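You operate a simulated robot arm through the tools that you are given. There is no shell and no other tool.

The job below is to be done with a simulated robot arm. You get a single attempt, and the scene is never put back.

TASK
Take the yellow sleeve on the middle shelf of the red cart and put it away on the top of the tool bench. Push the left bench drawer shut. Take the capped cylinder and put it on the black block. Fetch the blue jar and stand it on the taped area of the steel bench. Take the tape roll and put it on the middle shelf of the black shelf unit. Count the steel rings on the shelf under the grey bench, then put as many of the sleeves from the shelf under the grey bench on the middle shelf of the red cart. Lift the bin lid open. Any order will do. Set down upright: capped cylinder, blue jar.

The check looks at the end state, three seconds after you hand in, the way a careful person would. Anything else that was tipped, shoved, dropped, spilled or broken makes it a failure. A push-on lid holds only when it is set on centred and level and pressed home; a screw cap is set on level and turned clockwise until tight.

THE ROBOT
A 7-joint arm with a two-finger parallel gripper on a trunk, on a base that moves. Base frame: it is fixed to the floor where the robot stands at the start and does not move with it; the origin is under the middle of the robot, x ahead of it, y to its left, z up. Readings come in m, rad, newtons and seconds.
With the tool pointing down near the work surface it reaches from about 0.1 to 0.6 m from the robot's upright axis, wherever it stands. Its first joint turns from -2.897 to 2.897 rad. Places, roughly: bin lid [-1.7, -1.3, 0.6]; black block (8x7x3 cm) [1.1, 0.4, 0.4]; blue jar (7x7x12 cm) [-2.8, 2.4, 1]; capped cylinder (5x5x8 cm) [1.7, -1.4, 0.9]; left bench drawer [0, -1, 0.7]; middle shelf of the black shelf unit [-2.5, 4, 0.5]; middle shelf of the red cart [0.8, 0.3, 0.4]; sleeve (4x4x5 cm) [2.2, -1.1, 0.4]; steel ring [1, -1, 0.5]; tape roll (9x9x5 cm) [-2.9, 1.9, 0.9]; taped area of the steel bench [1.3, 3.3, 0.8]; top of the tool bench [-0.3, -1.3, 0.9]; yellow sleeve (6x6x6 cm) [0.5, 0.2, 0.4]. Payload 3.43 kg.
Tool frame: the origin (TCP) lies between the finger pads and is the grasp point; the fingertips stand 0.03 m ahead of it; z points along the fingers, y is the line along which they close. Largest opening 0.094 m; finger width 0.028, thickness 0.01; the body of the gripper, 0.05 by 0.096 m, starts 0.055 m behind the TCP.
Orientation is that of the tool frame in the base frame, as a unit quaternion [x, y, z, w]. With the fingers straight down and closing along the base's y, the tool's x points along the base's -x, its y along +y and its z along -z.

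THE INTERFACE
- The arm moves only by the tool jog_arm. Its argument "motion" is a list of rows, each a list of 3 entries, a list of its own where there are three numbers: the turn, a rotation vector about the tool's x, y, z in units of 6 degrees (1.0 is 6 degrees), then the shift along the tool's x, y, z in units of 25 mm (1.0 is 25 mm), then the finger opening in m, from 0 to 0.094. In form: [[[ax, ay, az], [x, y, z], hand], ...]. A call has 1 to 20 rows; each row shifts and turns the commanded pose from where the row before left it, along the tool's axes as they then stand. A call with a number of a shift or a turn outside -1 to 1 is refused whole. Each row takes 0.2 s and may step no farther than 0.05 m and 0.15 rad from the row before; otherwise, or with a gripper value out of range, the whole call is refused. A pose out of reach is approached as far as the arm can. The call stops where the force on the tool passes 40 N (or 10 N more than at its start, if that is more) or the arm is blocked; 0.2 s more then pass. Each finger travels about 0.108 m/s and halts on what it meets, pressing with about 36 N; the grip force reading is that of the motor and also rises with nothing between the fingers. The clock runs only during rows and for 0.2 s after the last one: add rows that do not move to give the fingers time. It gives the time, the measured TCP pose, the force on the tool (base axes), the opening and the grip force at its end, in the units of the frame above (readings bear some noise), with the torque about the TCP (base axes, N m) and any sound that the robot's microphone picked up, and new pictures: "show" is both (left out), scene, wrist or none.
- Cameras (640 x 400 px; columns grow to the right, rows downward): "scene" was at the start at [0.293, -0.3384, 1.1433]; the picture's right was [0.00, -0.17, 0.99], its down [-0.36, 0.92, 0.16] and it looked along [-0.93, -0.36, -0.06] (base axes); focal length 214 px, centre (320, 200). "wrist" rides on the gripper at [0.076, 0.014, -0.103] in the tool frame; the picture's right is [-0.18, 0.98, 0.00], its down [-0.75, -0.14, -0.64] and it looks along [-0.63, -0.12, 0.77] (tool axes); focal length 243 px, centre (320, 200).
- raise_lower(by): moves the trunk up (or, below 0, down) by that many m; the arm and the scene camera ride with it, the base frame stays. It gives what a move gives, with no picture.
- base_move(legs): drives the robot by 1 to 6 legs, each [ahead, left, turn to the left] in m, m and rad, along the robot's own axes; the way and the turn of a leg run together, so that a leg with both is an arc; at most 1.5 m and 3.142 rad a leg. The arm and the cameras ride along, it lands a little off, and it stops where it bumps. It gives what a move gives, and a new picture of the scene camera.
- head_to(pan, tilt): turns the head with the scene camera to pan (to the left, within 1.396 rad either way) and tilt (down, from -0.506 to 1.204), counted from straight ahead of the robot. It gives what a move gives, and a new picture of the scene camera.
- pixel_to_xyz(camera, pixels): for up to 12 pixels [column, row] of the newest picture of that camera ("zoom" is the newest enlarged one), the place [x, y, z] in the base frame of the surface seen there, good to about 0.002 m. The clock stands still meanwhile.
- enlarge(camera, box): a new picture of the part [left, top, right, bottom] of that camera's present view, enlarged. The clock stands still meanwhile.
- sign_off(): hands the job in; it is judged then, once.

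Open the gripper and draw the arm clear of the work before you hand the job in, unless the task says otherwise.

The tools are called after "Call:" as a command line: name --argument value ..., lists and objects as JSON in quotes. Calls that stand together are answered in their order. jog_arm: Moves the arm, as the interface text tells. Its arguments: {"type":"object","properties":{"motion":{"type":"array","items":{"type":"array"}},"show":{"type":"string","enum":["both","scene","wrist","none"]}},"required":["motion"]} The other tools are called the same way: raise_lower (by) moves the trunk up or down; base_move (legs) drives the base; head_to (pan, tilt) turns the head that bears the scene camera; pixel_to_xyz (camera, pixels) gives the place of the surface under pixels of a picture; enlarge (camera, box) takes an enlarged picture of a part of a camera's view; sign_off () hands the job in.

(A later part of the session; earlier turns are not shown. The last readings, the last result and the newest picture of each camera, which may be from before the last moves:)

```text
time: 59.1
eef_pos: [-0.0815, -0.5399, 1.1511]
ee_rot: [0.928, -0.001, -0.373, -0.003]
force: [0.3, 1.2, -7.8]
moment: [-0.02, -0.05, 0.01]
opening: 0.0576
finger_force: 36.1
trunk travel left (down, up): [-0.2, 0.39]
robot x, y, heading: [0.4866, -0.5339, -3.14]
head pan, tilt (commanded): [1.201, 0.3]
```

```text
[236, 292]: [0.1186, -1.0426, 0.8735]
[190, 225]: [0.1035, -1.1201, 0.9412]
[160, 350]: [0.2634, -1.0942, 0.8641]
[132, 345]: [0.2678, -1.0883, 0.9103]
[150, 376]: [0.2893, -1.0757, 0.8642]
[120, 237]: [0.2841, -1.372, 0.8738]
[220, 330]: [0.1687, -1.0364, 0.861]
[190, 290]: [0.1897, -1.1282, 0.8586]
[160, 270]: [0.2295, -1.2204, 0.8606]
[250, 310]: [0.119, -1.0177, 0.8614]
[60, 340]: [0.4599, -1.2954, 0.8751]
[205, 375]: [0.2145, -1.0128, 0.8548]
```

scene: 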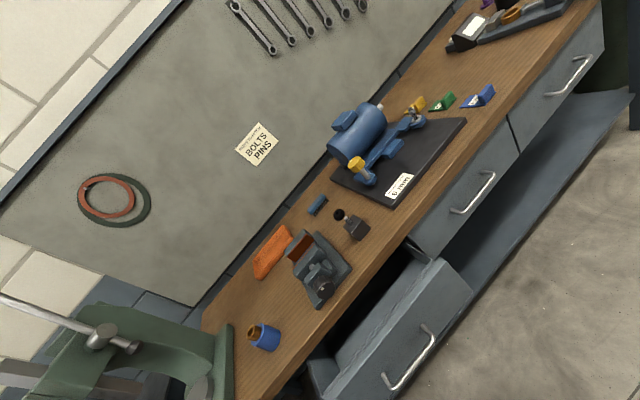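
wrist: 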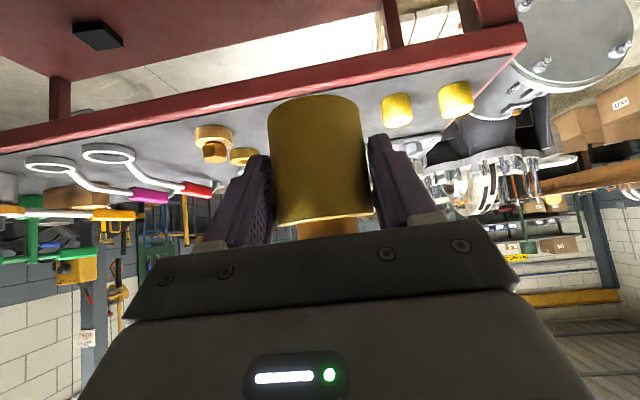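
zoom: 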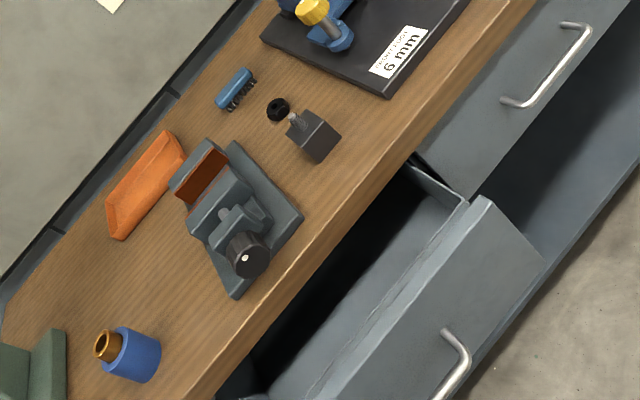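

That gap is tight, so I also measure the larger free area between the blue wedge and the black clamp tray farther left.

Call:
enlarge --camera "scene" --box '[360, 0, 620, 162]'

Call:
pixel_to_xyz --camera "scene" --pixels '[[455, 50], [485, 43], [520, 37], [567, 22], [490, 92], [470, 102], [418, 104], [445, 104], [505, 60], [530, 50], [470, 60], [590, 20]]'

```text
2.46 times, centred on (490, 81) of scene
```

zoom: 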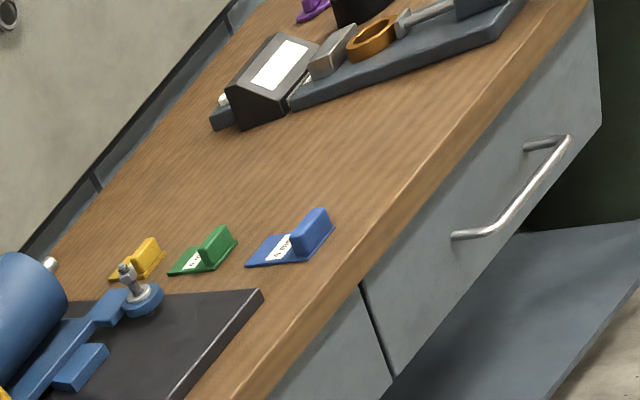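

```text
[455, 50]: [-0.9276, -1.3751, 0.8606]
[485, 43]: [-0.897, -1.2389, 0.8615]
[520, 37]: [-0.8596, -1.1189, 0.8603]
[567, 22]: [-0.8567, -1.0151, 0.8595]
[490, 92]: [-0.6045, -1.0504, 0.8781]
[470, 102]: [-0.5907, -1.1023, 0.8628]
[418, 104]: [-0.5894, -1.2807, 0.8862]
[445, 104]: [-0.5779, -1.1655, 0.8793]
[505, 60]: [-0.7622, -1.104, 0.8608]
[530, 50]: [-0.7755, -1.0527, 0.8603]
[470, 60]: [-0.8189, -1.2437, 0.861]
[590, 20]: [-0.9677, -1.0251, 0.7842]
```

The free patch spans x −0.85…−0.62, y −1.35…−1.02, so I choose (−0.735, −1.12). The floor lane ahead is clear; I drive 1.22 m ahead and turn left to face the bench.

Call:
base_move --legs '[[1.22, 0, 0], [0, 0, 1.5708]]'

Call:
head_to --pan 0 --tilt 0.2

```text
time: 69.2
eef_pos: [-0.7476, -1.1051, 1.1508]
ee_rot: [0.659, 0.653, -0.266, 0.261]
force: [-0.1, 0.2, -8.3]
moment: [0.08, -0.01, -0.01]
opening: 0.0575
finger_force: 36.2
trunk travel left (down, up): [-0.2, 0.39]
robot x, y, heading: [-0.7489, -0.5322, -1.577]
head pan, tilt (commanded): [1.201, 0.3]
```

scene: 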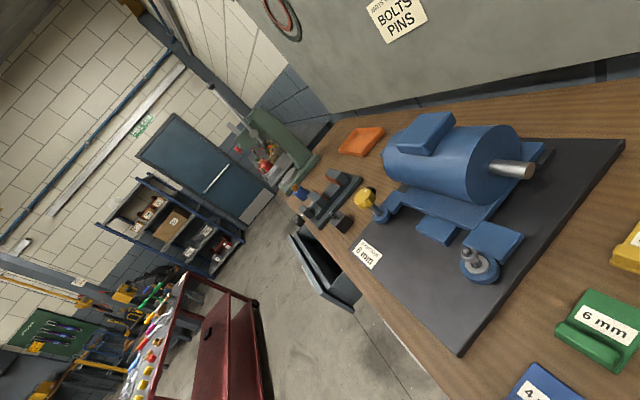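

```text
time: 70.6
eef_pos: [-0.7459, -1.104, 1.1519]
ee_rot: [0.659, 0.654, -0.265, 0.261]
force: [0.9, 0.0, -8.1]
moment: [0.04, 0.0, -0.03]
opening: 0.0573
finger_force: 36.0
trunk travel left (down, up): [-0.2, 0.39]
robot x, y, heading: [-0.7498, -0.5385, -1.572]
head pan, tilt (commanded): [0.0, 0.201]
```

scene: 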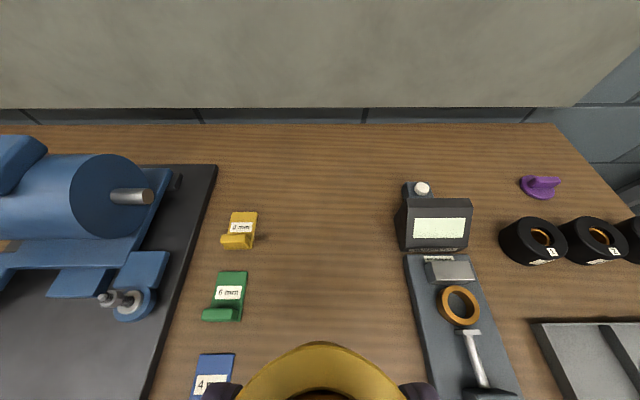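

The held sleeve hangs over the free patch, with the wedges on the left and the tray on the right. I lower it toward the bench in steps.

Call:
jog_arm --motion '[[[0, 0, 0], [1, 0, 1], 0.02], [[0, 0, 0], [1, 0, 1], 0.02], [[0, 0, 0], [1, 0, 1], 0.02], [[0, 0, 0], [1, 0, 1], 0.02], [[0, 0, 0], [1, 0, 1], 0.02], [[0, 0, 0], [0.8, 0, 0.8], 0.02]]' --show "both"

```text
time: 72.0
eef_pos: [-0.7468, -1.1001, 0.945]
ee_rot: [0.659, 0.653, -0.267, 0.261]
force: [0.0, 0.1, -8.2]
moment: [0.09, -0.02, 0.0]
opening: 0.0573
finger_force: 35.7
trunk travel left (down, up): [-0.2, 0.39]
robot x, y, heading: [-0.748, -0.5385, -1.574]
head pan, tilt (commanded): [0.0, 0.201]
```

scene: 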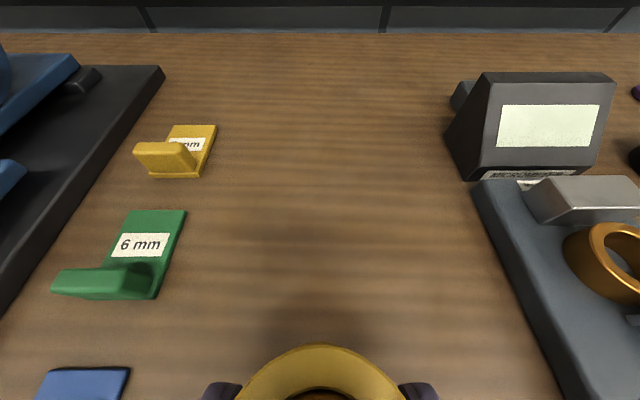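
wrist: 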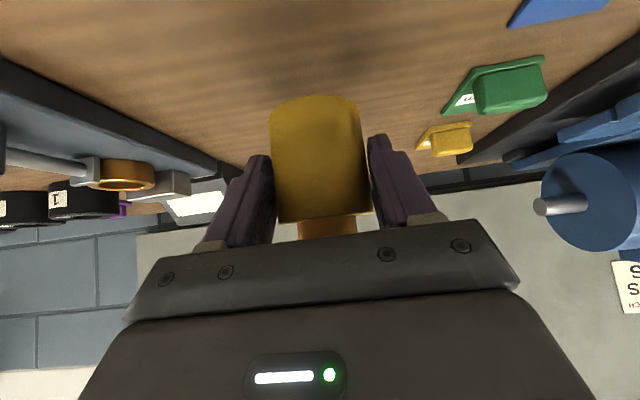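

Next I lower the last 40 mm slowly, watching the force for contact.

Call:
jog_arm --motion '[[[0, 0, 0], [0.35, 0, 0.35], 0.02], [[0, 0, 0], [0.35, 0, 0.35], 0.02], [[0, 0, 0], [0.35, 0, 0.35], 0.02], [[0, 0, 0], [0.08, 0, 0.08], 0.02], [[0, 0, 0], [0, 0, 0], 0.02]]' --show "wrist"

```text
time: 73.2
eef_pos: [-0.7459, -1.0981, 0.906]
ee_rot: [0.659, 0.654, -0.265, 0.261]
force: [-0.3, 0.5, -8.2]
moment: [0.09, 0.01, -0.03]
opening: 0.0576
finger_force: 35.9
trunk travel left (down, up): [-0.2, 0.39]
robot x, y, heading: [-0.7481, -0.5393, -1.571]
head pan, tilt (commanded): [0.0, 0.201]
```

wrist: 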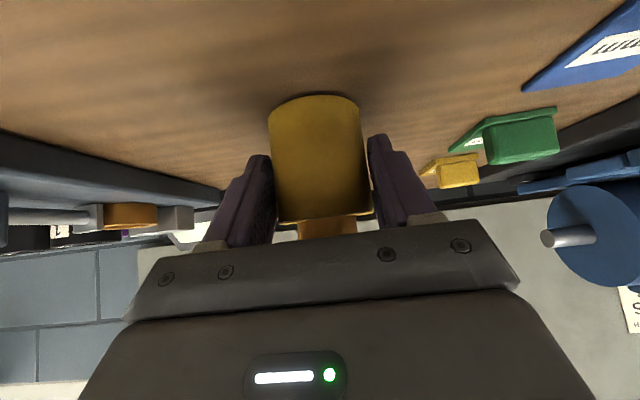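

Call:
jog_arm --motion '[[[0, 0, 0], [0.04, 0, 0.04], 0.02], [[0, 0, 0], [0.04, 0, 0.04], 0.02], [[0, 0, 0], [0.03, 0, 0.03], 0.02], [[0, 0, 0], [0, 0, 0], 0.02]]' --show "none"

```text
time: 74.2
eef_pos: [-0.7471, -1.0988, 0.9038]
ee_rot: [0.659, 0.653, -0.266, 0.261]
force: [0.8, -2.5, 5.6]
moment: [-0.05, 0.31, 0.08]
opening: 0.0575
finger_force: 36.2
trunk travel left (down, up): [-0.2, 0.39]
robot x, y, heading: [-0.749, -0.5358, -1.574]
head pan, tilt (commanded): [0.0, 0.201]
```

The vertical force changed from −8.2 to +5.6 N, so the sleeve rests on the bench. I open the fingers and then back out along the tool axis.

Call:
jog_arm --motion '[[[0, 0, 0], [0, 0, 0], 0.07], [[0, 0, 0], [0, 0, 0], 0.094], [[0, 0, 0], [0, 0, 0], 0.094], [[0, 0, 0], [0, 0, -0.5], 0.094], [[0, 0, 0], [0, 0, -1], 0.094], [[0, 0, 0], [0, 0, -1], 0.094], [[0, 0, 0], [0, 0, -1], 0.094], [[0, 0, 0], [0, 0, -1], 0.094], [[0, 0, 0], [0, 0, -1], 0.094]]' --show "both"

```text
time: 76.2
eef_pos: [-0.7452, -1.004, 1.0013]
ee_rot: [0.659, 0.654, -0.266, 0.26]
force: [-0.3, 0.1, 0.2]
moment: [0.02, 0.02, 0.0]
opening: 0.094
finger_force: 0.1
trunk travel left (down, up): [-0.2, 0.39]
robot x, y, heading: [-0.7509, -0.536, -1.573]
head pan, tilt (commanded): [0.0, 0.201]
```

scene: 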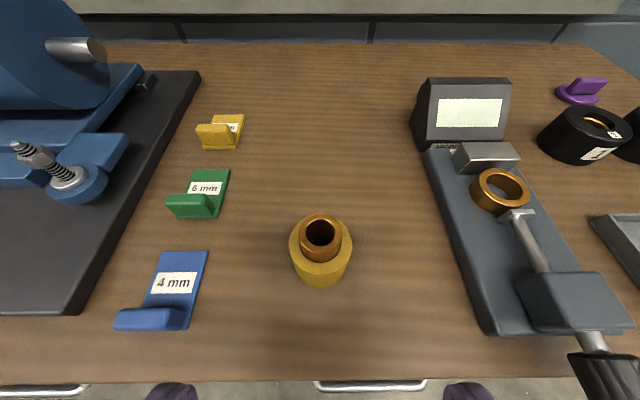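
wrist: 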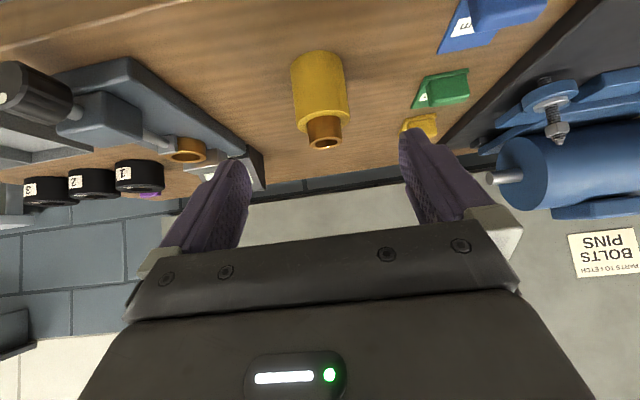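

The yellow sleeve stands on the bench top, task one is done. Now I look to the right (−x) toward the bin.

Call:
jog_arm --motion '[[[0, 0, 0], [0, 0, -1], 0.094], [[0, 0, 0], [0, 0, -1], 0.094], [[0, 0, 0], [0, 0, -0.5], 0.094]]' --show "none"

Call:
head_to --pan -1.0 --tilt 0.1

```text
time: 77.0
eef_pos: [-0.7454, -0.9846, 1.0471]
ee_rot: [0.659, 0.654, -0.265, 0.26]
force: [0.0, -0.5, -0.1]
moment: [0.02, 0.0, 0.01]
opening: 0.0937
finger_force: 0.0
out of reach, approached as far as the arm can: row 2, 3
trunk travel left (down, up): [-0.2, 0.39]
robot x, y, heading: [-0.7511, -0.5393, -1.569]
head pan, tilt (commanded): [0.0, 0.201]
```

```text
time: 78.2
eef_pos: [-0.7451, -0.9837, 1.0459]
ee_rot: [0.66, 0.653, -0.266, 0.259]
force: [-0.4, 0.1, 0.6]
moment: [0.03, -0.01, 0.02]
opening: 0.094
finger_force: 0.1
trunk travel left (down, up): [-0.2, 0.39]
robot x, y, heading: [-0.7491, -0.5404, -1.578]
head pan, tilt (commanded): [-1.0, 0.099]
```

scene: 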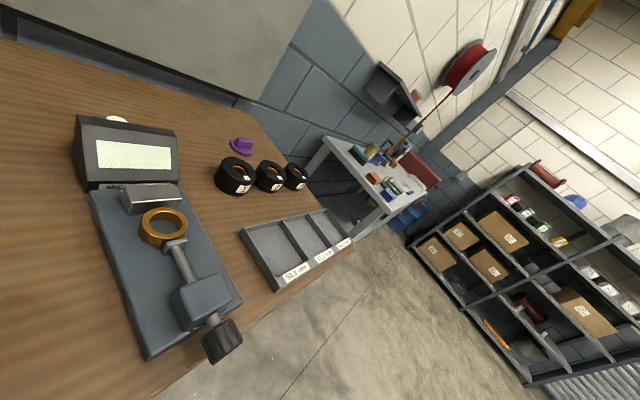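

The bin must be beyond the bench end. I back away a little and slide right (toward −x) to view the bin in front.

Call:
base_move --legs '[[-0.2, 0, 0], [0, -0.8, 0]]'

Call:
head_to --pan -0.2 --tilt 0.1

```text
time: 83.7
eef_pos: [-1.5476, -0.7832, 1.0466]
ee_rot: [0.66, 0.653, -0.265, 0.26]
force: [0.5, -0.6, -0.3]
moment: [-0.02, -0.03, 0.01]
opening: 0.0941
finger_force: 0.0
trunk travel left (down, up): [-0.2, 0.39]
robot x, y, heading: [-1.5472, -0.3434, -1.577]
head pan, tilt (commanded): [-1.0, 0.099]
```

scene: 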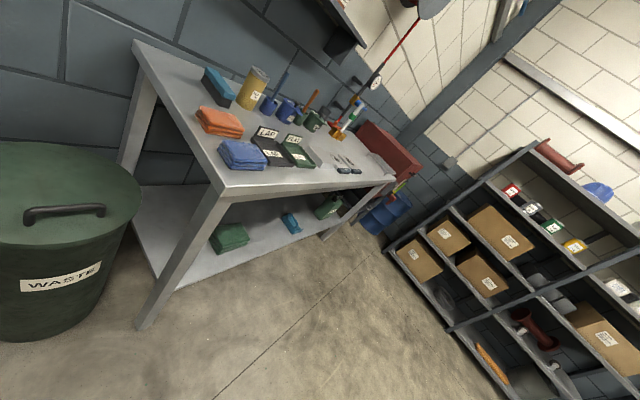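

```text
time: 84.8
eef_pos: [-1.5464, -0.7849, 1.0475]
ee_rot: [0.661, 0.652, -0.266, 0.26]
force: [0.6, -0.4, -1.3]
moment: [-0.01, 0.01, 0.0]
opening: 0.0941
finger_force: 0.1
trunk travel left (down, up): [-0.2, 0.39]
robot x, y, heading: [-1.5512, -0.3396, -1.571]
head pan, tilt (commanded): [-0.201, 0.099]
```

scene: 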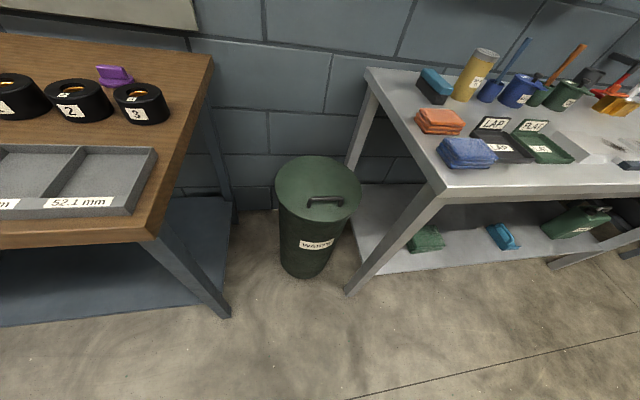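

The green waste bin stands between the benches with a handle at (323,202). I enlarge it and measure the lid, handle and rim.

Call:
enlarge --camera "scene" --box '[240, 140, 400, 240]'

Call:
pixel_to_xyz --camera "scene" --pixels '[[308, 203], [323, 199], [341, 199], [318, 170], [318, 158], [280, 190], [358, 185], [315, 218], [310, 215], [335, 204], [318, 225], [320, 155]]'

```text
4.00 times, centred on (320, 190) of scene
```

zoom: 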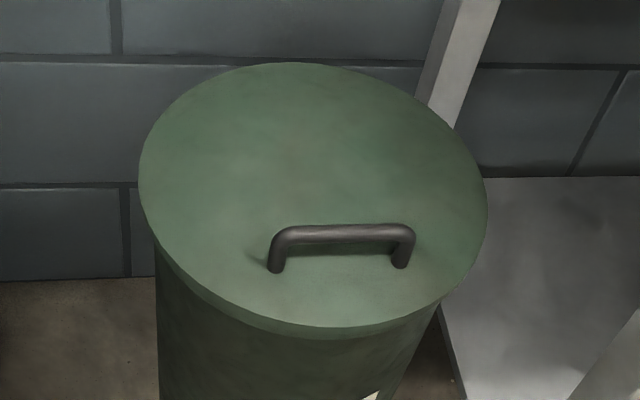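

```text
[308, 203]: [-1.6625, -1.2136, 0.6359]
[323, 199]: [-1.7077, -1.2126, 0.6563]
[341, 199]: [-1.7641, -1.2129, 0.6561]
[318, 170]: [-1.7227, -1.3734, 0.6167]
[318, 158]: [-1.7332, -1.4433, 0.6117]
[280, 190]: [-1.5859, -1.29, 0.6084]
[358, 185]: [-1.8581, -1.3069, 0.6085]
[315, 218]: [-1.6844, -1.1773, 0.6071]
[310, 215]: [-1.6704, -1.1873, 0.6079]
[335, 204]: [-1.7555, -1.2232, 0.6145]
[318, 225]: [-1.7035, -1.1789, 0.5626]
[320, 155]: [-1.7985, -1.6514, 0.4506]
```

The lid is centred near (−1.72, −1.31) with z≈0.61, hinged at the back; the handle bar lies along x at y≈−1.215, z≈0.65. I measure the neighbouring benches' edges and legs to see the free corridor.

Call:
pixel_to_xyz --camera "scene" --pixels '[[150, 235], [212, 60], [222, 312], [235, 215], [436, 195], [368, 72], [352, 292], [440, 190], [160, 150], [350, 165], [385, 150], [400, 190]]'

```text
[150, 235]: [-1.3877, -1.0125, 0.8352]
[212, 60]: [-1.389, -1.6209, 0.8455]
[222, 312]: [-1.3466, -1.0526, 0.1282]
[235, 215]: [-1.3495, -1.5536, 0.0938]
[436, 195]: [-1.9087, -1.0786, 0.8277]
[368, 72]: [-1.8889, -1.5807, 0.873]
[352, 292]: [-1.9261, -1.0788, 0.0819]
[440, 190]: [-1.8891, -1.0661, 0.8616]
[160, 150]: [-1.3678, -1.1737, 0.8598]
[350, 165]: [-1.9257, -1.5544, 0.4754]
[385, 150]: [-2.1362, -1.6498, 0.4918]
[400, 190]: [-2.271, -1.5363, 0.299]
```

The corridor between benches spans x −1.89…−1.39, wide enough. I first turn the tool straight down, then roll it 90° so the fingers close along y across the handle bar.

Call:
jog_arm --motion '[[[0, 1, 0], [0, 0, 0], 0.06], [[0, 1, 0], [0, 0, 0], 0.06], [[0, 1, 0], [0, 0, 0], 0.06], [[0, 1, 0], [0, 0, 0], 0.06], [[0, 1, 0], [0, 0, 0], 0.06], [[0, 1, 0], [0, 0, 0], 0.06], [[0, 1, 0], [0, 0, 0], 0.06], [[0, 0.6, 0], [0, 0, 0], 0.06]]' --show "none"

Call:
jog_arm --motion '[[[0, 0, 1], [0, 0, 0], 0.06], [[0, 0, 1], [0, 0, 0], 0.06], [[0, 0, 1], [0, 0, 0], 0.06], [[0, 0, 1], [0, 0, 0], 0.06], [[0, 0, 1], [0, 0, 0], 0.06], [[0, 0, 1], [0, 0, 0], 0.06], [[0, 0, 1], [0, 0, 0], 0.06], [[0, 0, 1], [0, 0, 0], 0.06], [[0, 0, 1], [0, 0, 0], 0.06], [[0, 0, 1], [0, 0, 0], 0.06], [[0, 0, 1], [0, 0, 0], 0.06], [[0, 0, 1], [0, 0, 0], 0.06], [[0, 0, 1], [0, 0, 0], 0.06], [[0, 0, 1], [0, 0, 0], 0.06], [[0, 0, 1], [0, 0, 0], 0.06]]' --show "both"

```text
time: 86.6
eef_pos: [-1.5467, -0.7849, 1.0456]
ee_rot: [0.712, 0.702, 0.012, -0.014]
force: [0.0, 0.2, -0.3]
moment: [-0.03, -0.01, 0.0]
opening: 0.0601
finger_force: 0.0
trunk travel left (down, up): [-0.2, 0.39]
robot x, y, heading: [-1.5503, -0.3381, -1.571]
head pan, tilt (commanded): [-0.201, 0.099]
```

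```text
time: 89.8
eef_pos: [-1.5469, -0.7856, 1.0461]
ee_rot: [1.0, -0.007, -0.002, -0.017]
force: [0.7, -0.1, 0.2]
moment: [-0.01, 0.02, 0.03]
opening: 0.0601
finger_force: 0.1
trunk travel left (down, up): [-0.2, 0.39]
robot x, y, heading: [-1.5502, -0.3386, -1.576]
head pan, tilt (commanded): [-0.201, 0.099]
```

scene: 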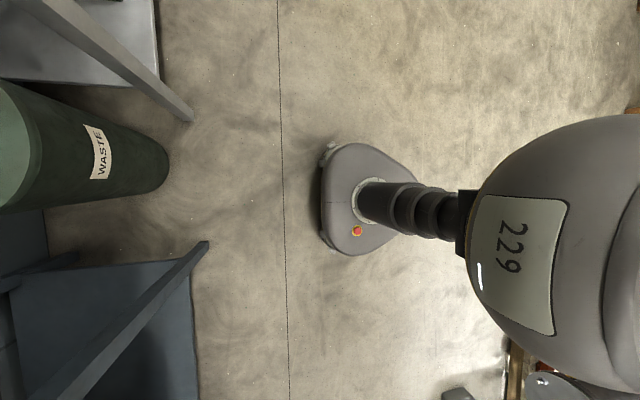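
wrist: 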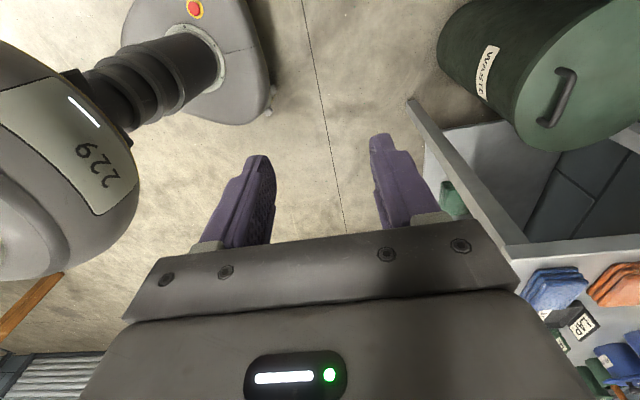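

The roll worked: fingers now close along y and the tool is straight down. I drive right 0.168 m and ahead 0.43 m to put the TCP over the handle at height 1.05.

Call:
base_move --legs '[[0, -0.168, 0], [0.43, 0, 0]]'

Call:
head_to --pan 0 --tilt -0.1

```text
time: 93.5
eef_pos: [-1.717, -1.2125, 1.0464]
ee_rot: [1.0, -0.006, -0.001, -0.018]
force: [-0.6, 0.4, 0.2]
moment: [0.0, 0.03, 0.0]
opening: 0.0601
finger_force: 0.0
trunk travel left (down, up): [-0.2, 0.39]
robot x, y, heading: [-1.7193, -0.7679, -1.571]
head pan, tilt (commanded): [-0.201, 0.099]
```

scene: 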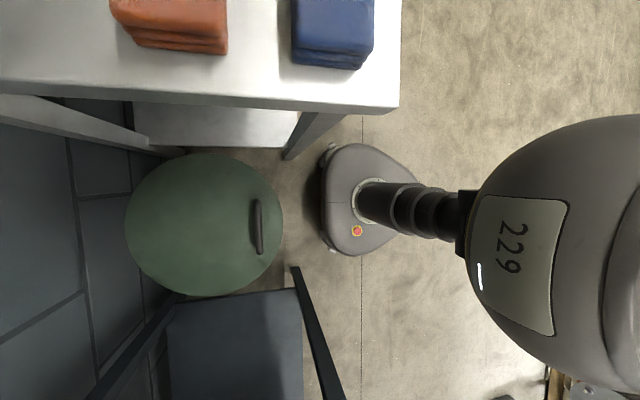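

```text
time: 94.2
eef_pos: [-1.7176, -1.2117, 1.0457]
ee_rot: [1.0, -0.007, -0.002, -0.018]
force: [0.0, 0.1, 0.8]
moment: [-0.01, 0.01, 0.04]
opening: 0.0603
finger_force: 0.0
trunk travel left (down, up): [-0.2, 0.39]
robot x, y, heading: [-1.7203, -0.7692, -1.576]
head pan, tilt (commanded): [0.0, -0.099]
```

scene: 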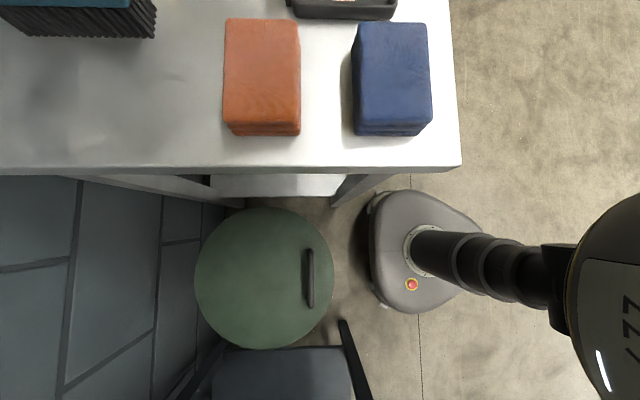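

I get a clean top view with the handle at (310,277). I measure the bar and lid rim precisely.

Call:
pixel_to_xyz --camera "scene" --pixels '[[310, 277], [308, 277], [313, 277], [310, 255], [310, 300], [198, 280], [330, 280], [265, 210], [265, 345], [203, 240], [265, 280], [310, 265]]'

Call:
enlarge --camera "scene" --box '[190, 200, 350, 300]'

```text
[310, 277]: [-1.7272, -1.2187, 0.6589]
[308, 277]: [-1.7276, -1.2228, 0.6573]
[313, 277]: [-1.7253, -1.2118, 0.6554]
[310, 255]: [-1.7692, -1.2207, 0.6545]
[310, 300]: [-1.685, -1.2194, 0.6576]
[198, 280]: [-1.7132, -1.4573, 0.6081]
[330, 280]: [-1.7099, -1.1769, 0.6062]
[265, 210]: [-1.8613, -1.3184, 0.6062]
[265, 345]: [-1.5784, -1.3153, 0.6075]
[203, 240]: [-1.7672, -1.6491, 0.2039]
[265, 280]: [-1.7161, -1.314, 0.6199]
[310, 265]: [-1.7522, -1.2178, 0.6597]
```

```text
4.00 times, centred on (270, 250) of scene
```

zoom: 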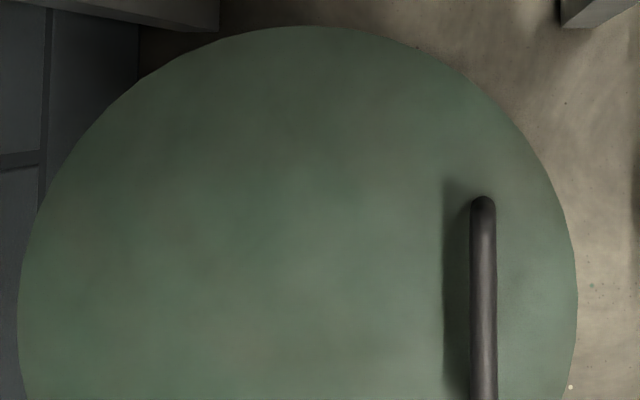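

The bar's centre is at y≈−1.218, z≈0.652, mid x≈−1.718. I lower the open fingers to just above it.

Call:
jog_arm --motion '[[[0, 0, 0], [0, 0.25, 1], 0.06], [[0, 0, 0], [0, 0, 1], 0.06], [[0, 0, 0], [0, 0, 1], 0.06], [[0, 0, 0], [0, 0, 1], 0.06], [[0, 0, 0], [0, 0, 1], 0.06], [[0, 0, 0], [0, 0, 1], 0.06], [[0, 0, 0], [0, 0, 1], 0.06], [[0, 0, 0], [0, 0, 1], 0.06], [[0, 0, 0], [0, 0, 1], 0.06], [[0, 0, 0], [0, 0, 1], 0.06], [[0, 0, 0], [0, 0, 1], 0.06], [[0, 0, 0], [0, 0, 1], 0.06], [[0, 0, 0], [0, 0, 1], 0.06]]' --show "both"

```text
time: 97.0
eef_pos: [-1.7185, -1.2075, 0.7215]
ee_rot: [1.0, -0.006, -0.002, -0.016]
force: [1.2, -0.1, 0.0]
moment: [0.01, 0.02, -0.02]
opening: 0.0601
finger_force: 0.2
trunk travel left (down, up): [-0.2, 0.39]
robot x, y, heading: [-1.7233, -0.7696, -1.577]
head pan, tilt (commanded): [0.0, -0.099]
```

scene: 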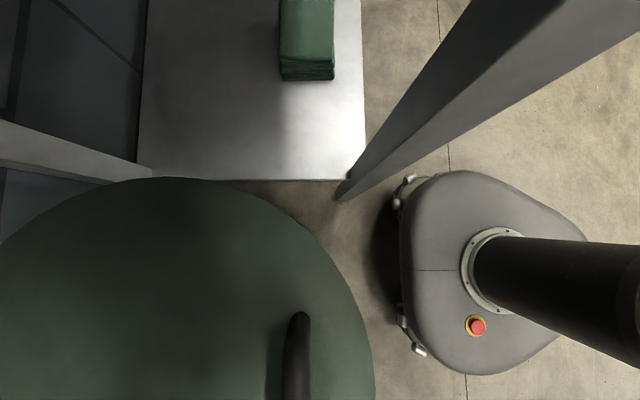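
wrist: 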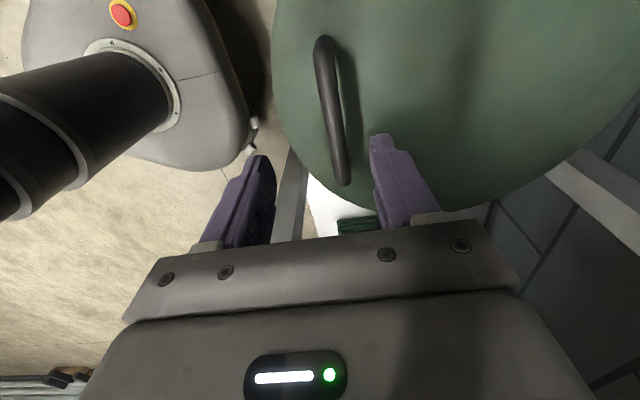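

The pose drifted 10 mm in y from a slight tilt. I correct the tilt and y, then lower so that the bar lies between the pads (TCP z≈0.655).

Call:
jog_arm --motion '[[[-0.3, 0, 0], [0, 0.42, 0], 0.06], [[0, 0, 0], [0, 0, 0.9], 0.06], [[0, 0, 0], [0, 0, 0.9], 0.06], [[0, 0, 0], [0, 0, 0.8], 0.06]]' --show "wrist"

```text
time: 98.0
eef_pos: [-1.7196, -1.2175, 0.6559]
ee_rot: [1.0, -0.006, -0.002, -0.001]
force: [-0.4, 1.0, -0.2]
moment: [-0.02, -0.04, 0.03]
opening: 0.0599
finger_force: 0.1
trunk travel left (down, up): [-0.2, 0.39]
robot x, y, heading: [-1.7207, -0.7707, -1.574]
head pan, tilt (commanded): [0.0, -0.099]
```

wrist: 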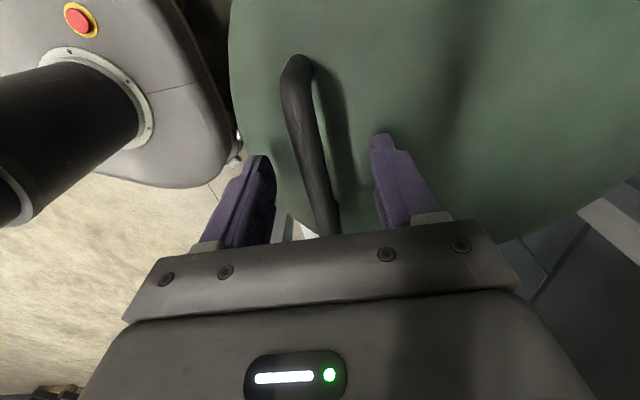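

The bar now lies between the pads. I close on it.

Call:
jog_arm --motion '[[[0, 0, 0], [0, 0, 0], 0.03], [[0, 0, 0], [0, 0, 0], 0.005], [[0, 0, 0], [0, 0, 0], 0.005], [[0, 0, 0], [0, 0, 0], 0.005]]' --show "wrist"

```text
time: 99.0
eef_pos: [-1.7186, -1.2162, 0.655]
ee_rot: [1.0, -0.005, -0.002, -0.002]
force: [-1.7, 10.6, -2.1]
moment: [0.07, -0.01, 0.82]
opening: 0.0173
finger_force: 45.7
trunk travel left (down, up): [-0.2, 0.39]
robot x, y, heading: [-1.7196, -0.7651, -1.573]
head pan, tilt (commanded): [0.0, -0.099]
```

wrist: 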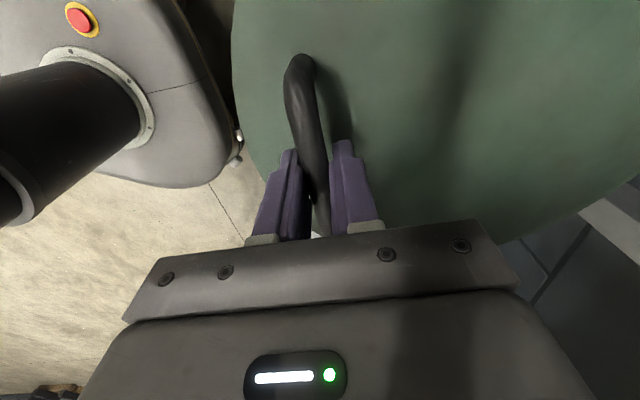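

The bar is gripped (opening 0.017). I lift the first 20° along the arc around the rear hinge and check forces.

Call:
jog_arm --motion '[[[0, 0, 0], [0, 0.19, -0.83], 0.005], [[0, 0, 0], [0, 0.26, -0.81], 0.005], [[0, 0, 0], [0, 0.34, -0.78], 0.005], [[0, 0, 0], [0, 0.4, -0.75], 0.005]]' --show "both"

```text
time: 100.0
eef_pos: [-1.7193, -1.2463, 0.7372]
ee_rot: [1.0, -0.006, -0.002, 0.0]
force: [-3.1, 17.0, 3.9]
moment: [0.22, -0.11, 1.25]
opening: 0.0137
finger_force: 44.9
trunk travel left (down, up): [-0.2, 0.39]
robot x, y, heading: [-1.7234, -0.7696, -1.573]
head pan, tilt (commanded): [0.0, -0.099]
```

scene: 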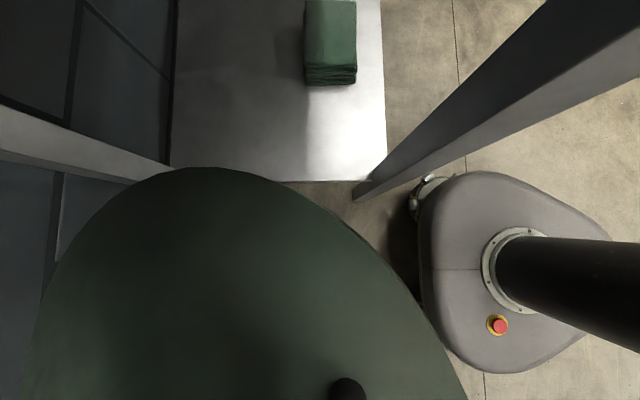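
wrist: 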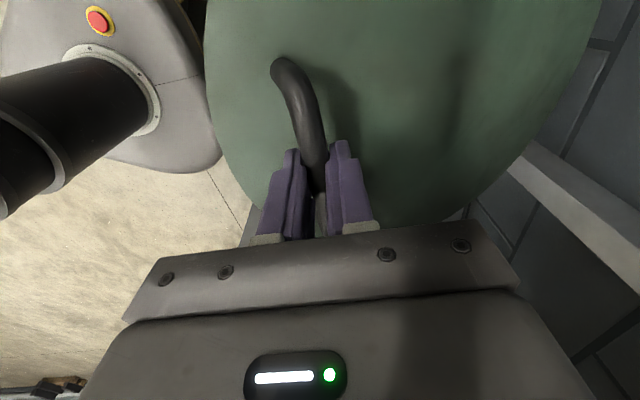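

The lid follows with a side force of 17 N in +y, so I advance slightly less in −y and continue the arc.

Call:
jog_arm --motion '[[[0, 0, 0], [0, 0.36, -0.71], 0.005], [[0, 0, 0], [0, 0.46, -0.67], 0.005], [[0, 0, 0], [0, 0.54, -0.62], 0.005], [[0, 0, 0], [0, 0.61, -0.57], 0.005]]' --show "none"

```text
time: 101.0
eef_pos: [-1.7195, -1.2966, 0.8011]
ee_rot: [1.0, -0.006, -0.002, 0.0]
force: [-1.7, 11.7, 5.5]
moment: [0.24, -0.31, 1.18]
opening: 0.0139
finger_force: 45.3
trunk travel left (down, up): [-0.2, 0.39]
robot x, y, heading: [-1.7226, -0.7675, -1.574]
head pan, tilt (commanded): [0.0, -0.099]
```

Forces stay moderate; the lid is near 40°. I continue the arc toward 65°.

Call:
jog_arm --motion '[[[0, 0, 0], [0, 0.66, -0.48], 0.005], [[0, 0, 0], [0, 0.71, -0.41], 0.005], [[0, 0, 0], [0, 0.75, -0.35], 0.005], [[0, 0, 0], [0, 0.78, -0.28], 0.005], [[0, 0, 0], [0, 0.8, -0.22], 0.005]]' --show "both"

```text
time: 101.7
eef_pos: [-1.7176, -1.3308, 0.8263]
ee_rot: [1.0, -0.005, -0.001, -0.002]
force: [0.4, 14.3, 24.1]
moment: [0.16, 0.1, 1.35]
opening: 0.0138
finger_force: 44.9
trunk travel left (down, up): [-0.2, 0.39]
robot x, y, heading: [-1.7185, -0.7692, -1.572]
head pan, tilt (commanded): [0.0, -0.099]
stopped in row 3: the force on the tool passed its limit at 43 N (the readings are from after the stop); the commanded pose is now the measured one
```

scene: 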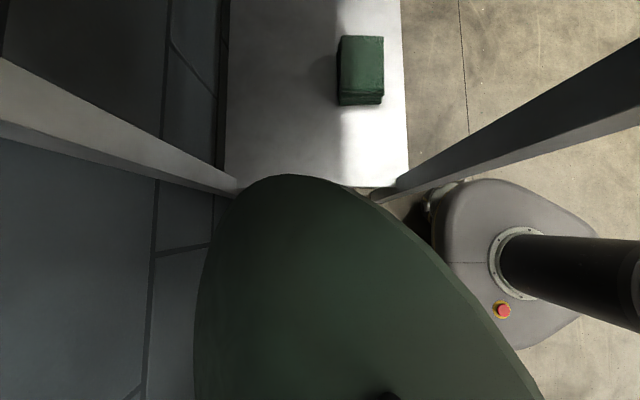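
wrist: 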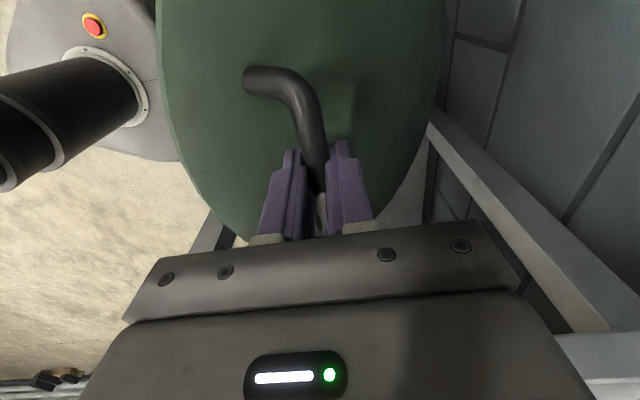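

The force at the stop (14, 24 N) points radially outward, meaning my arc's radius is slightly too small. I loosen the fingers to a cage around the bar (front finger holds the lid) and see how it settles.

Call:
jog_arm --motion '[[[0, 0, 0], [0, 0, 0], 0.02], [[0, 0, 0], [0, 0, 0], 0.03], [[0, 0, 0], [0, 0, 0], 0.03]]' --show "both"

```text
time: 102.5
eef_pos: [-1.7182, -1.3326, 0.8232]
ee_rot: [1.0, -0.005, -0.002, -0.003]
force: [0.8, -0.1, 1.6]
moment: [-0.02, -0.02, -0.02]
opening: 0.0297
finger_force: 0.1
trunk travel left (down, up): [-0.2, 0.39]
robot x, y, heading: [-1.7201, -0.7697, -1.576]
head pan, tilt (commanded): [0.0, -0.099]
```

scene: 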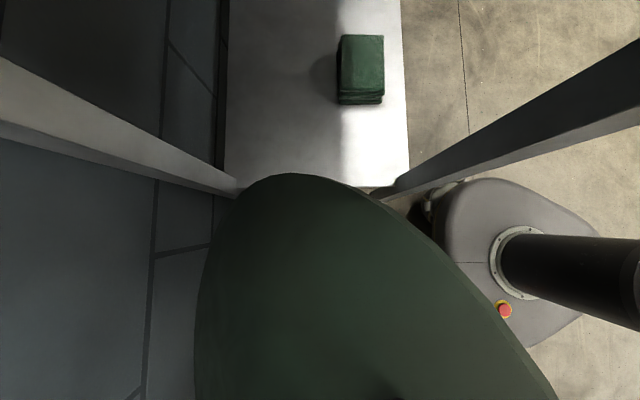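
wrist: 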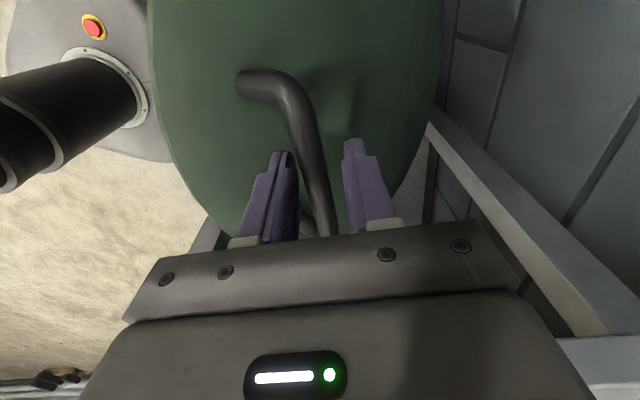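

With the grip loosened the force is about zero and the lid stays by itself, so the hinge holds by friction. I measure the bar's present place from the wrist picture.

Call:
pixel_to_xyz --camera "wrist" --pixels '[[300, 120], [310, 160], [325, 210], [255, 83], [200, 150], [300, 30], [180, 20], [430, 100]]'

```text
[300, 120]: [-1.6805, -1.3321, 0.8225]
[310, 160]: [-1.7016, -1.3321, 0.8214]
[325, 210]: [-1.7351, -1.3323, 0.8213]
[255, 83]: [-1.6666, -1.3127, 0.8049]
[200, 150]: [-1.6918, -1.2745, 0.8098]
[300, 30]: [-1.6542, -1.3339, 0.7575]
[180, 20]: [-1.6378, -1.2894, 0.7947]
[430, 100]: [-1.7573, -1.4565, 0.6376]
```

The bar is now at about (y −1.332, z 0.816), i.e. the lid is near 48° and the arc radius is right. I keep the fingers caged and push the bar on along the arc with the front finger.

Call:
jog_arm --motion '[[[0, 0, 0], [0, 0.6, -0.34], 0.03], [[0, 0, 0], [0, 0.6, -0.34], 0.03], [[0, 0, 0], [0, 0.78, -0.32], 0.03], [[0, 0, 0], [0, 0.82, -0.28], 0.03], [[0, 0, 0], [0, 0.84, -0.16], 0.03]]' --show "both"

```text
time: 103.7
eef_pos: [-1.7196, -1.4241, 0.8599]
ee_rot: [1.0, -0.006, -0.001, -0.002]
force: [-0.7, 4.4, -1.3]
moment: [0.05, -0.06, 0.1]
opening: 0.0326
finger_force: 2.1
trunk travel left (down, up): [-0.2, 0.39]
robot x, y, heading: [-1.7196, -0.767, -1.576]
head pan, tilt (commanded): [0.0, -0.099]
```

scene: 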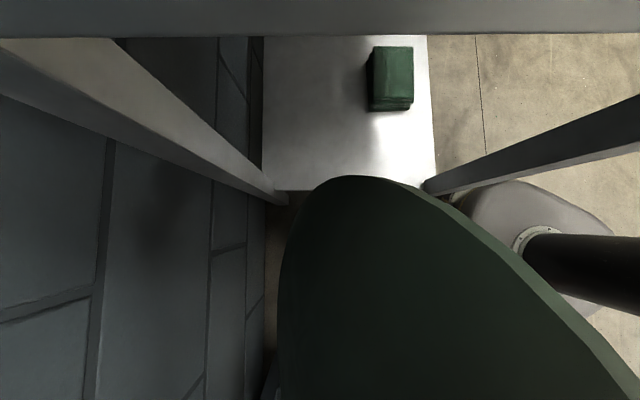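
wrist: 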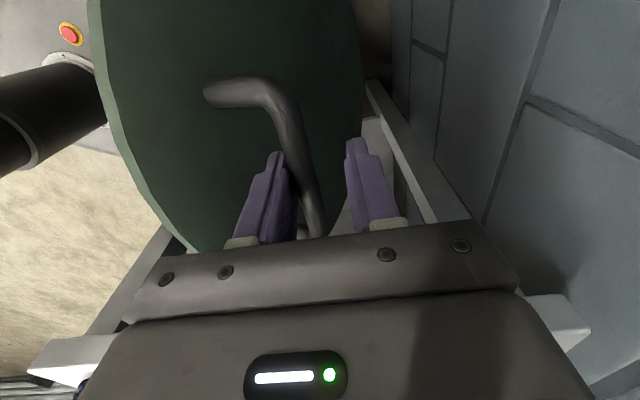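

It works with only 4 N of push; the lid is near 70°. I continue to beyond vertical.

Call:
jog_arm --motion '[[[0, 0, 0], [0, 0.84, -0.12], 0.03], [[0, 0, 0], [0, 0.84, -0.04], 0.03], [[0, 0, 0], [0, 0.84, 0.04], 0.03], [[0, 0, 0], [0, 0.84, 0.1], 0.03]]' --show "both"

```text
time: 104.7
eef_pos: [-1.7202, -1.4863, 0.8614]
ee_rot: [1.0, -0.006, -0.002, -0.001]
force: [1.1, 1.1, 0.7]
moment: [-0.02, 0.0, 0.04]
opening: 0.0307
finger_force: 0.4
out of reach, approached as far as the arm can: row 4
trunk travel left (down, up): [-0.2, 0.39]
robot x, y, heading: [-1.7213, -0.7655, -1.574]
head pan, tilt (commanded): [0.0, -0.099]
```

scene: 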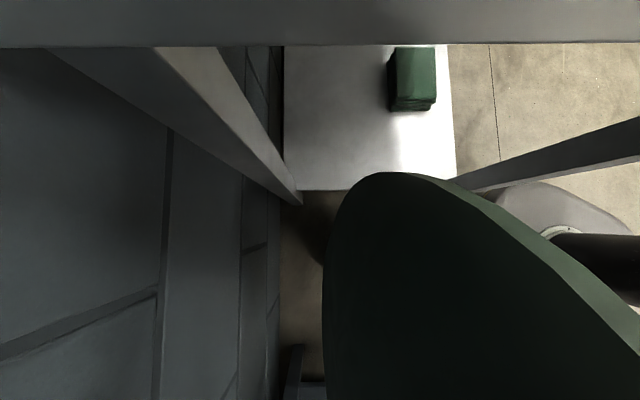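
wrist: 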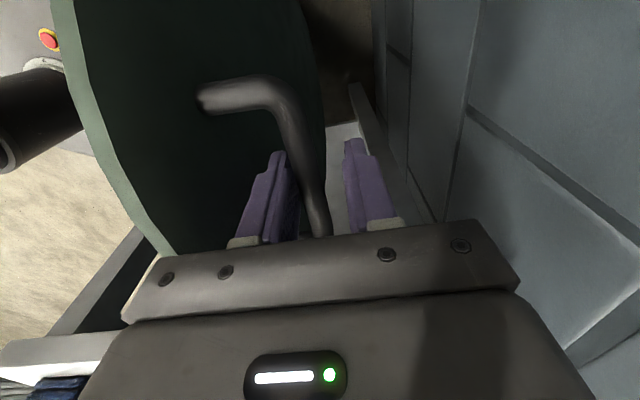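

The lid is near 84° and the arm is at its reach limit. I nudge the base 0.045 m forward to carry it past vertical.

Call:
base_move --legs '[[0.045, 0, 0]]'

```text
time: 105.6
eef_pos: [-1.7204, -1.5321, 0.8625]
ee_rot: [1.0, -0.007, -0.001, -0.002]
force: [-0.6, 0.3, -0.6]
moment: [0.01, -0.02, -0.01]
opening: 0.0301
finger_force: 0.1
trunk travel left (down, up): [-0.2, 0.39]
robot x, y, heading: [-1.7225, -0.8101, -1.577]
head pan, tilt (commanded): [0.0, -0.099]
```

scene: 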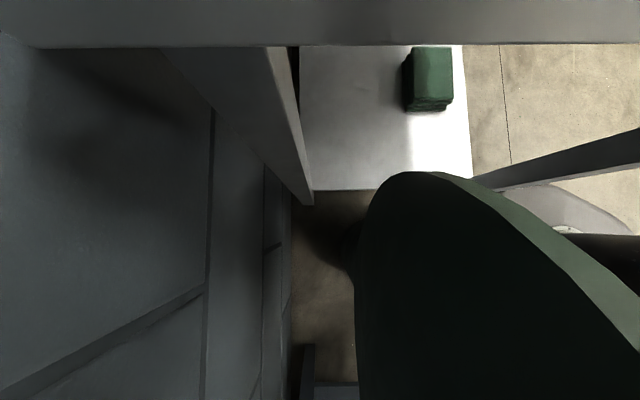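

No force on the tool, so the lid stands past vertical. I lift the fingers straight up off the bar and look.

Call:
jog_arm --motion '[[[0, 0, 0], [0, 0, -0.5], 0.03], [[0, 0, 0], [0, 0, -0.8], 0.03], [[0, 0, 0], [0, 0, -1], 0.03], [[0, 0, 0], [0, 0, -1], 0.03], [[0, 0, 0], [0, 0, -1], 0.03]]' --show "both"

```text
time: 106.8
eef_pos: [-1.7193, -1.5334, 0.9685]
ee_rot: [1.0, -0.005, -0.002, -0.001]
force: [-0.3, 0.0, -0.7]
moment: [-0.04, -0.01, -0.01]
opening: 0.03
finger_force: 0.1
trunk travel left (down, up): [-0.2, 0.39]
robot x, y, heading: [-1.7191, -0.8096, -1.571]
head pan, tilt (commanded): [0.0, -0.099]
```

scene: 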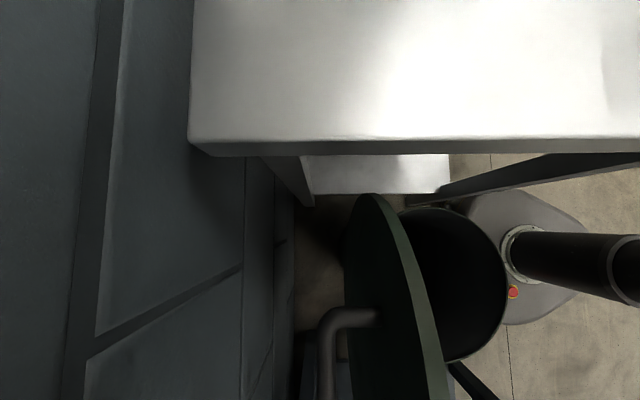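
wrist: 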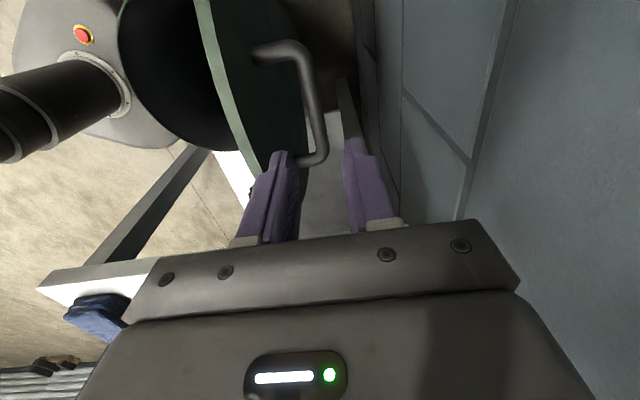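

The bin lid is open and holds; the inside of the bin is visible at (455,280). I back the base out and then roll the tool back.

Call:
base_move --legs '[[-0.45, 0, 0]]'

Call:
jog_arm --motion '[[[0, 0, -1], [0, -0.8, 0], 0.03], [[0, 0, -1], [0, -0.8, 0], 0.03], [[0, 0, -1], [0, -0.8, 0], 0.03], [[0, 0, -1], [0, -0.8, 0], 0.03], [[0, 0, -1], [0, -0.5, 0], 0.03], [[0, 0, -1], [0, -0.5, 0], 0.03], [[0, 0, -1], [0, -0.5, 0], 0.03], [[0, 0, -1], [0, -0.5, 0], 0.03], [[0, 0, -1], [0, 0, 0], 0.03], [[0, 0, -1], [0, 0, 0], 0.03], [[0, 0, -1], [0, 0, 0], 0.03], [[0, 0, -1], [0, 0, 0], 0.03], [[0, 0, -1], [0, 0, 0], 0.03], [[0, 0, -1], [0, 0, 0], 0.03], [[0, 0, -1], [0, 0, 0], 0.03]]' --show "none"

```text
time: 109.5
eef_pos: [-1.717, -1.0835, 0.9696]
ee_rot: [1.0, -0.005, -0.001, -0.001]
force: [0.2, -0.3, -0.1]
moment: [0.01, 0.02, -0.01]
opening: 0.0302
finger_force: 0.1
trunk travel left (down, up): [-0.2, 0.39]
robot x, y, heading: [-1.7201, -0.3671, -1.574]
head pan, tilt (commanded): [0.0, -0.099]
```

scene: 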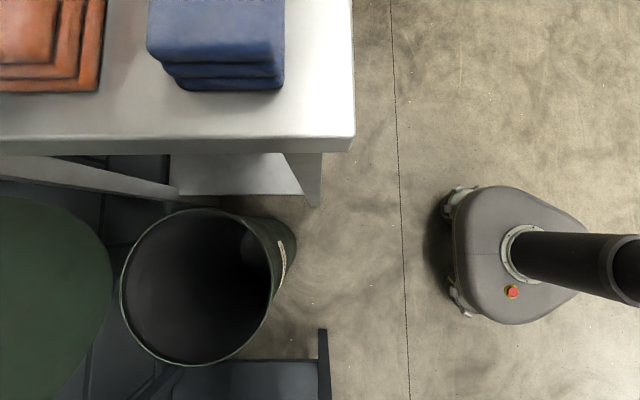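

```text
time: 112.7
eef_pos: [-1.7551, -0.9627, 0.9702]
ee_rot: [0.71, 0.705, 0.0, -0.002]
force: [0.1, 0.0, -0.7]
moment: [0.03, 0.02, -0.02]
opening: 0.03
finger_force: 0.2
trunk travel left (down, up): [-0.2, 0.39]
robot x, y, heading: [-1.7194, -0.3567, -1.576]
head pan, tilt (commanded): [0.0, -0.099]
```

The bin stays open. I retract and pitch the tool back to about 45° with fingers closed, then drive left along the lane to the open drawer.

Call:
jog_arm --motion '[[[0, -1, 0], [1, 0, 0], 0.0], [[0, -1, 0], [1, 0, 0], 0.0], [[0, -1, 0], [1, 0, 0], 0.0], [[0, -1, 0], [1, 0, 0], 0.0], [[0, -1, 0], [0, 0, 0], 0.0], [[0, -1, 0], [0, 0, 0], 0.0], [[0, -0.5, 0], [0, 0, 0], 0.0]]' --show "none"

Call:
base_move --legs '[[0, 0.9, 0], [0, 0.85, 0]]'

Call:
head_to --pan 0 --tilt 0.3

```text
time: 114.3
eef_pos: [-1.7522, -0.8639, 0.955]
ee_rot: [0.67, 0.663, -0.238, 0.233]
force: [0.6, -0.3, 0.2]
moment: [0.01, 0.03, 0.03]
opening: 0.0003
finger_force: 33.1
trunk travel left (down, up): [-0.2, 0.39]
robot x, y, heading: [-1.7189, -0.3609, -1.573]
head pan, tilt (commanded): [0.0, -0.099]
```

```text
time: 123.1
eef_pos: [-0.0088, -0.8561, 0.9551]
ee_rot: [0.668, 0.666, -0.236, 0.234]
force: [0.1, 0.5, 0.0]
moment: [0.01, 0.01, -0.03]
opening: 0.0001
finger_force: 32.9
trunk travel left (down, up): [-0.2, 0.39]
robot x, y, heading: [0.0231, -0.3514, -1.564]
head pan, tilt (commanded): [0.0, -0.099]
```

scene: 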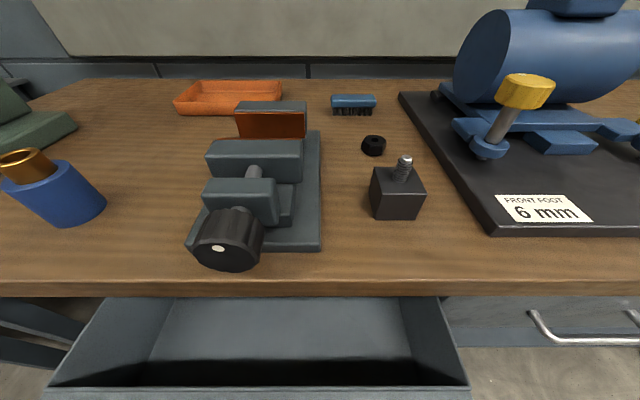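

```text
time: 124.0
eef_pos: [-0.0081, -0.8572, 0.9549]
ee_rot: [0.668, 0.667, -0.236, 0.233]
force: [0.1, -0.1, -0.1]
moment: [0.0, 0.01, 0.02]
opening: 0.0
finger_force: 32.8
trunk travel left (down, up): [-0.2, 0.39]
robot x, y, heading: [0.0218, -0.3542, -1.565]
head pan, tilt (commanded): [0.0, 0.3]
```

scene: 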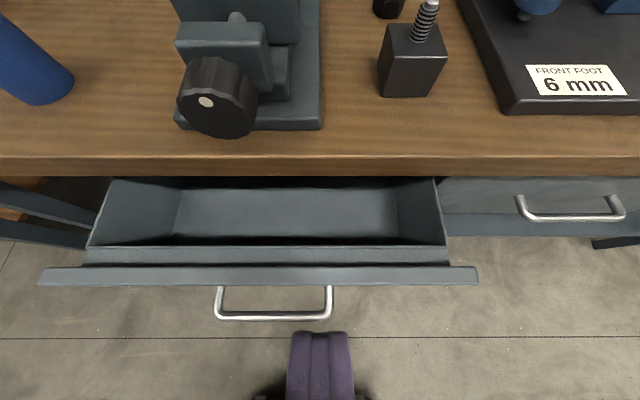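

The open drawer's front panel runs from (40,275) to (478,275) with the handle at (275,316); the closed neighbour is at (570,185). I measure them.

Call:
pixel_to_xyz --camera "scene" --pixels '[[260, 275], [45, 277], [474, 277], [275, 317], [330, 280], [320, 165], [570, 205], [480, 200], [570, 215], [260, 215], [360, 278], [220, 300]]'

```text
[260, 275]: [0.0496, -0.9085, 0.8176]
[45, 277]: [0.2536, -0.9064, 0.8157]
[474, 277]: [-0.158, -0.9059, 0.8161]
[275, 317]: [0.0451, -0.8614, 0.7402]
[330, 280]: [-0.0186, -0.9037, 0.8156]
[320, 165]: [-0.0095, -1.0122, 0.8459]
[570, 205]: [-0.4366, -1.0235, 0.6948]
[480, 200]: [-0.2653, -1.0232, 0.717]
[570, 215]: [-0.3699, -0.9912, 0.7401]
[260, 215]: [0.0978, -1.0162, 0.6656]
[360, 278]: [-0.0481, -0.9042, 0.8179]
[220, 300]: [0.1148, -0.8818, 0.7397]
```

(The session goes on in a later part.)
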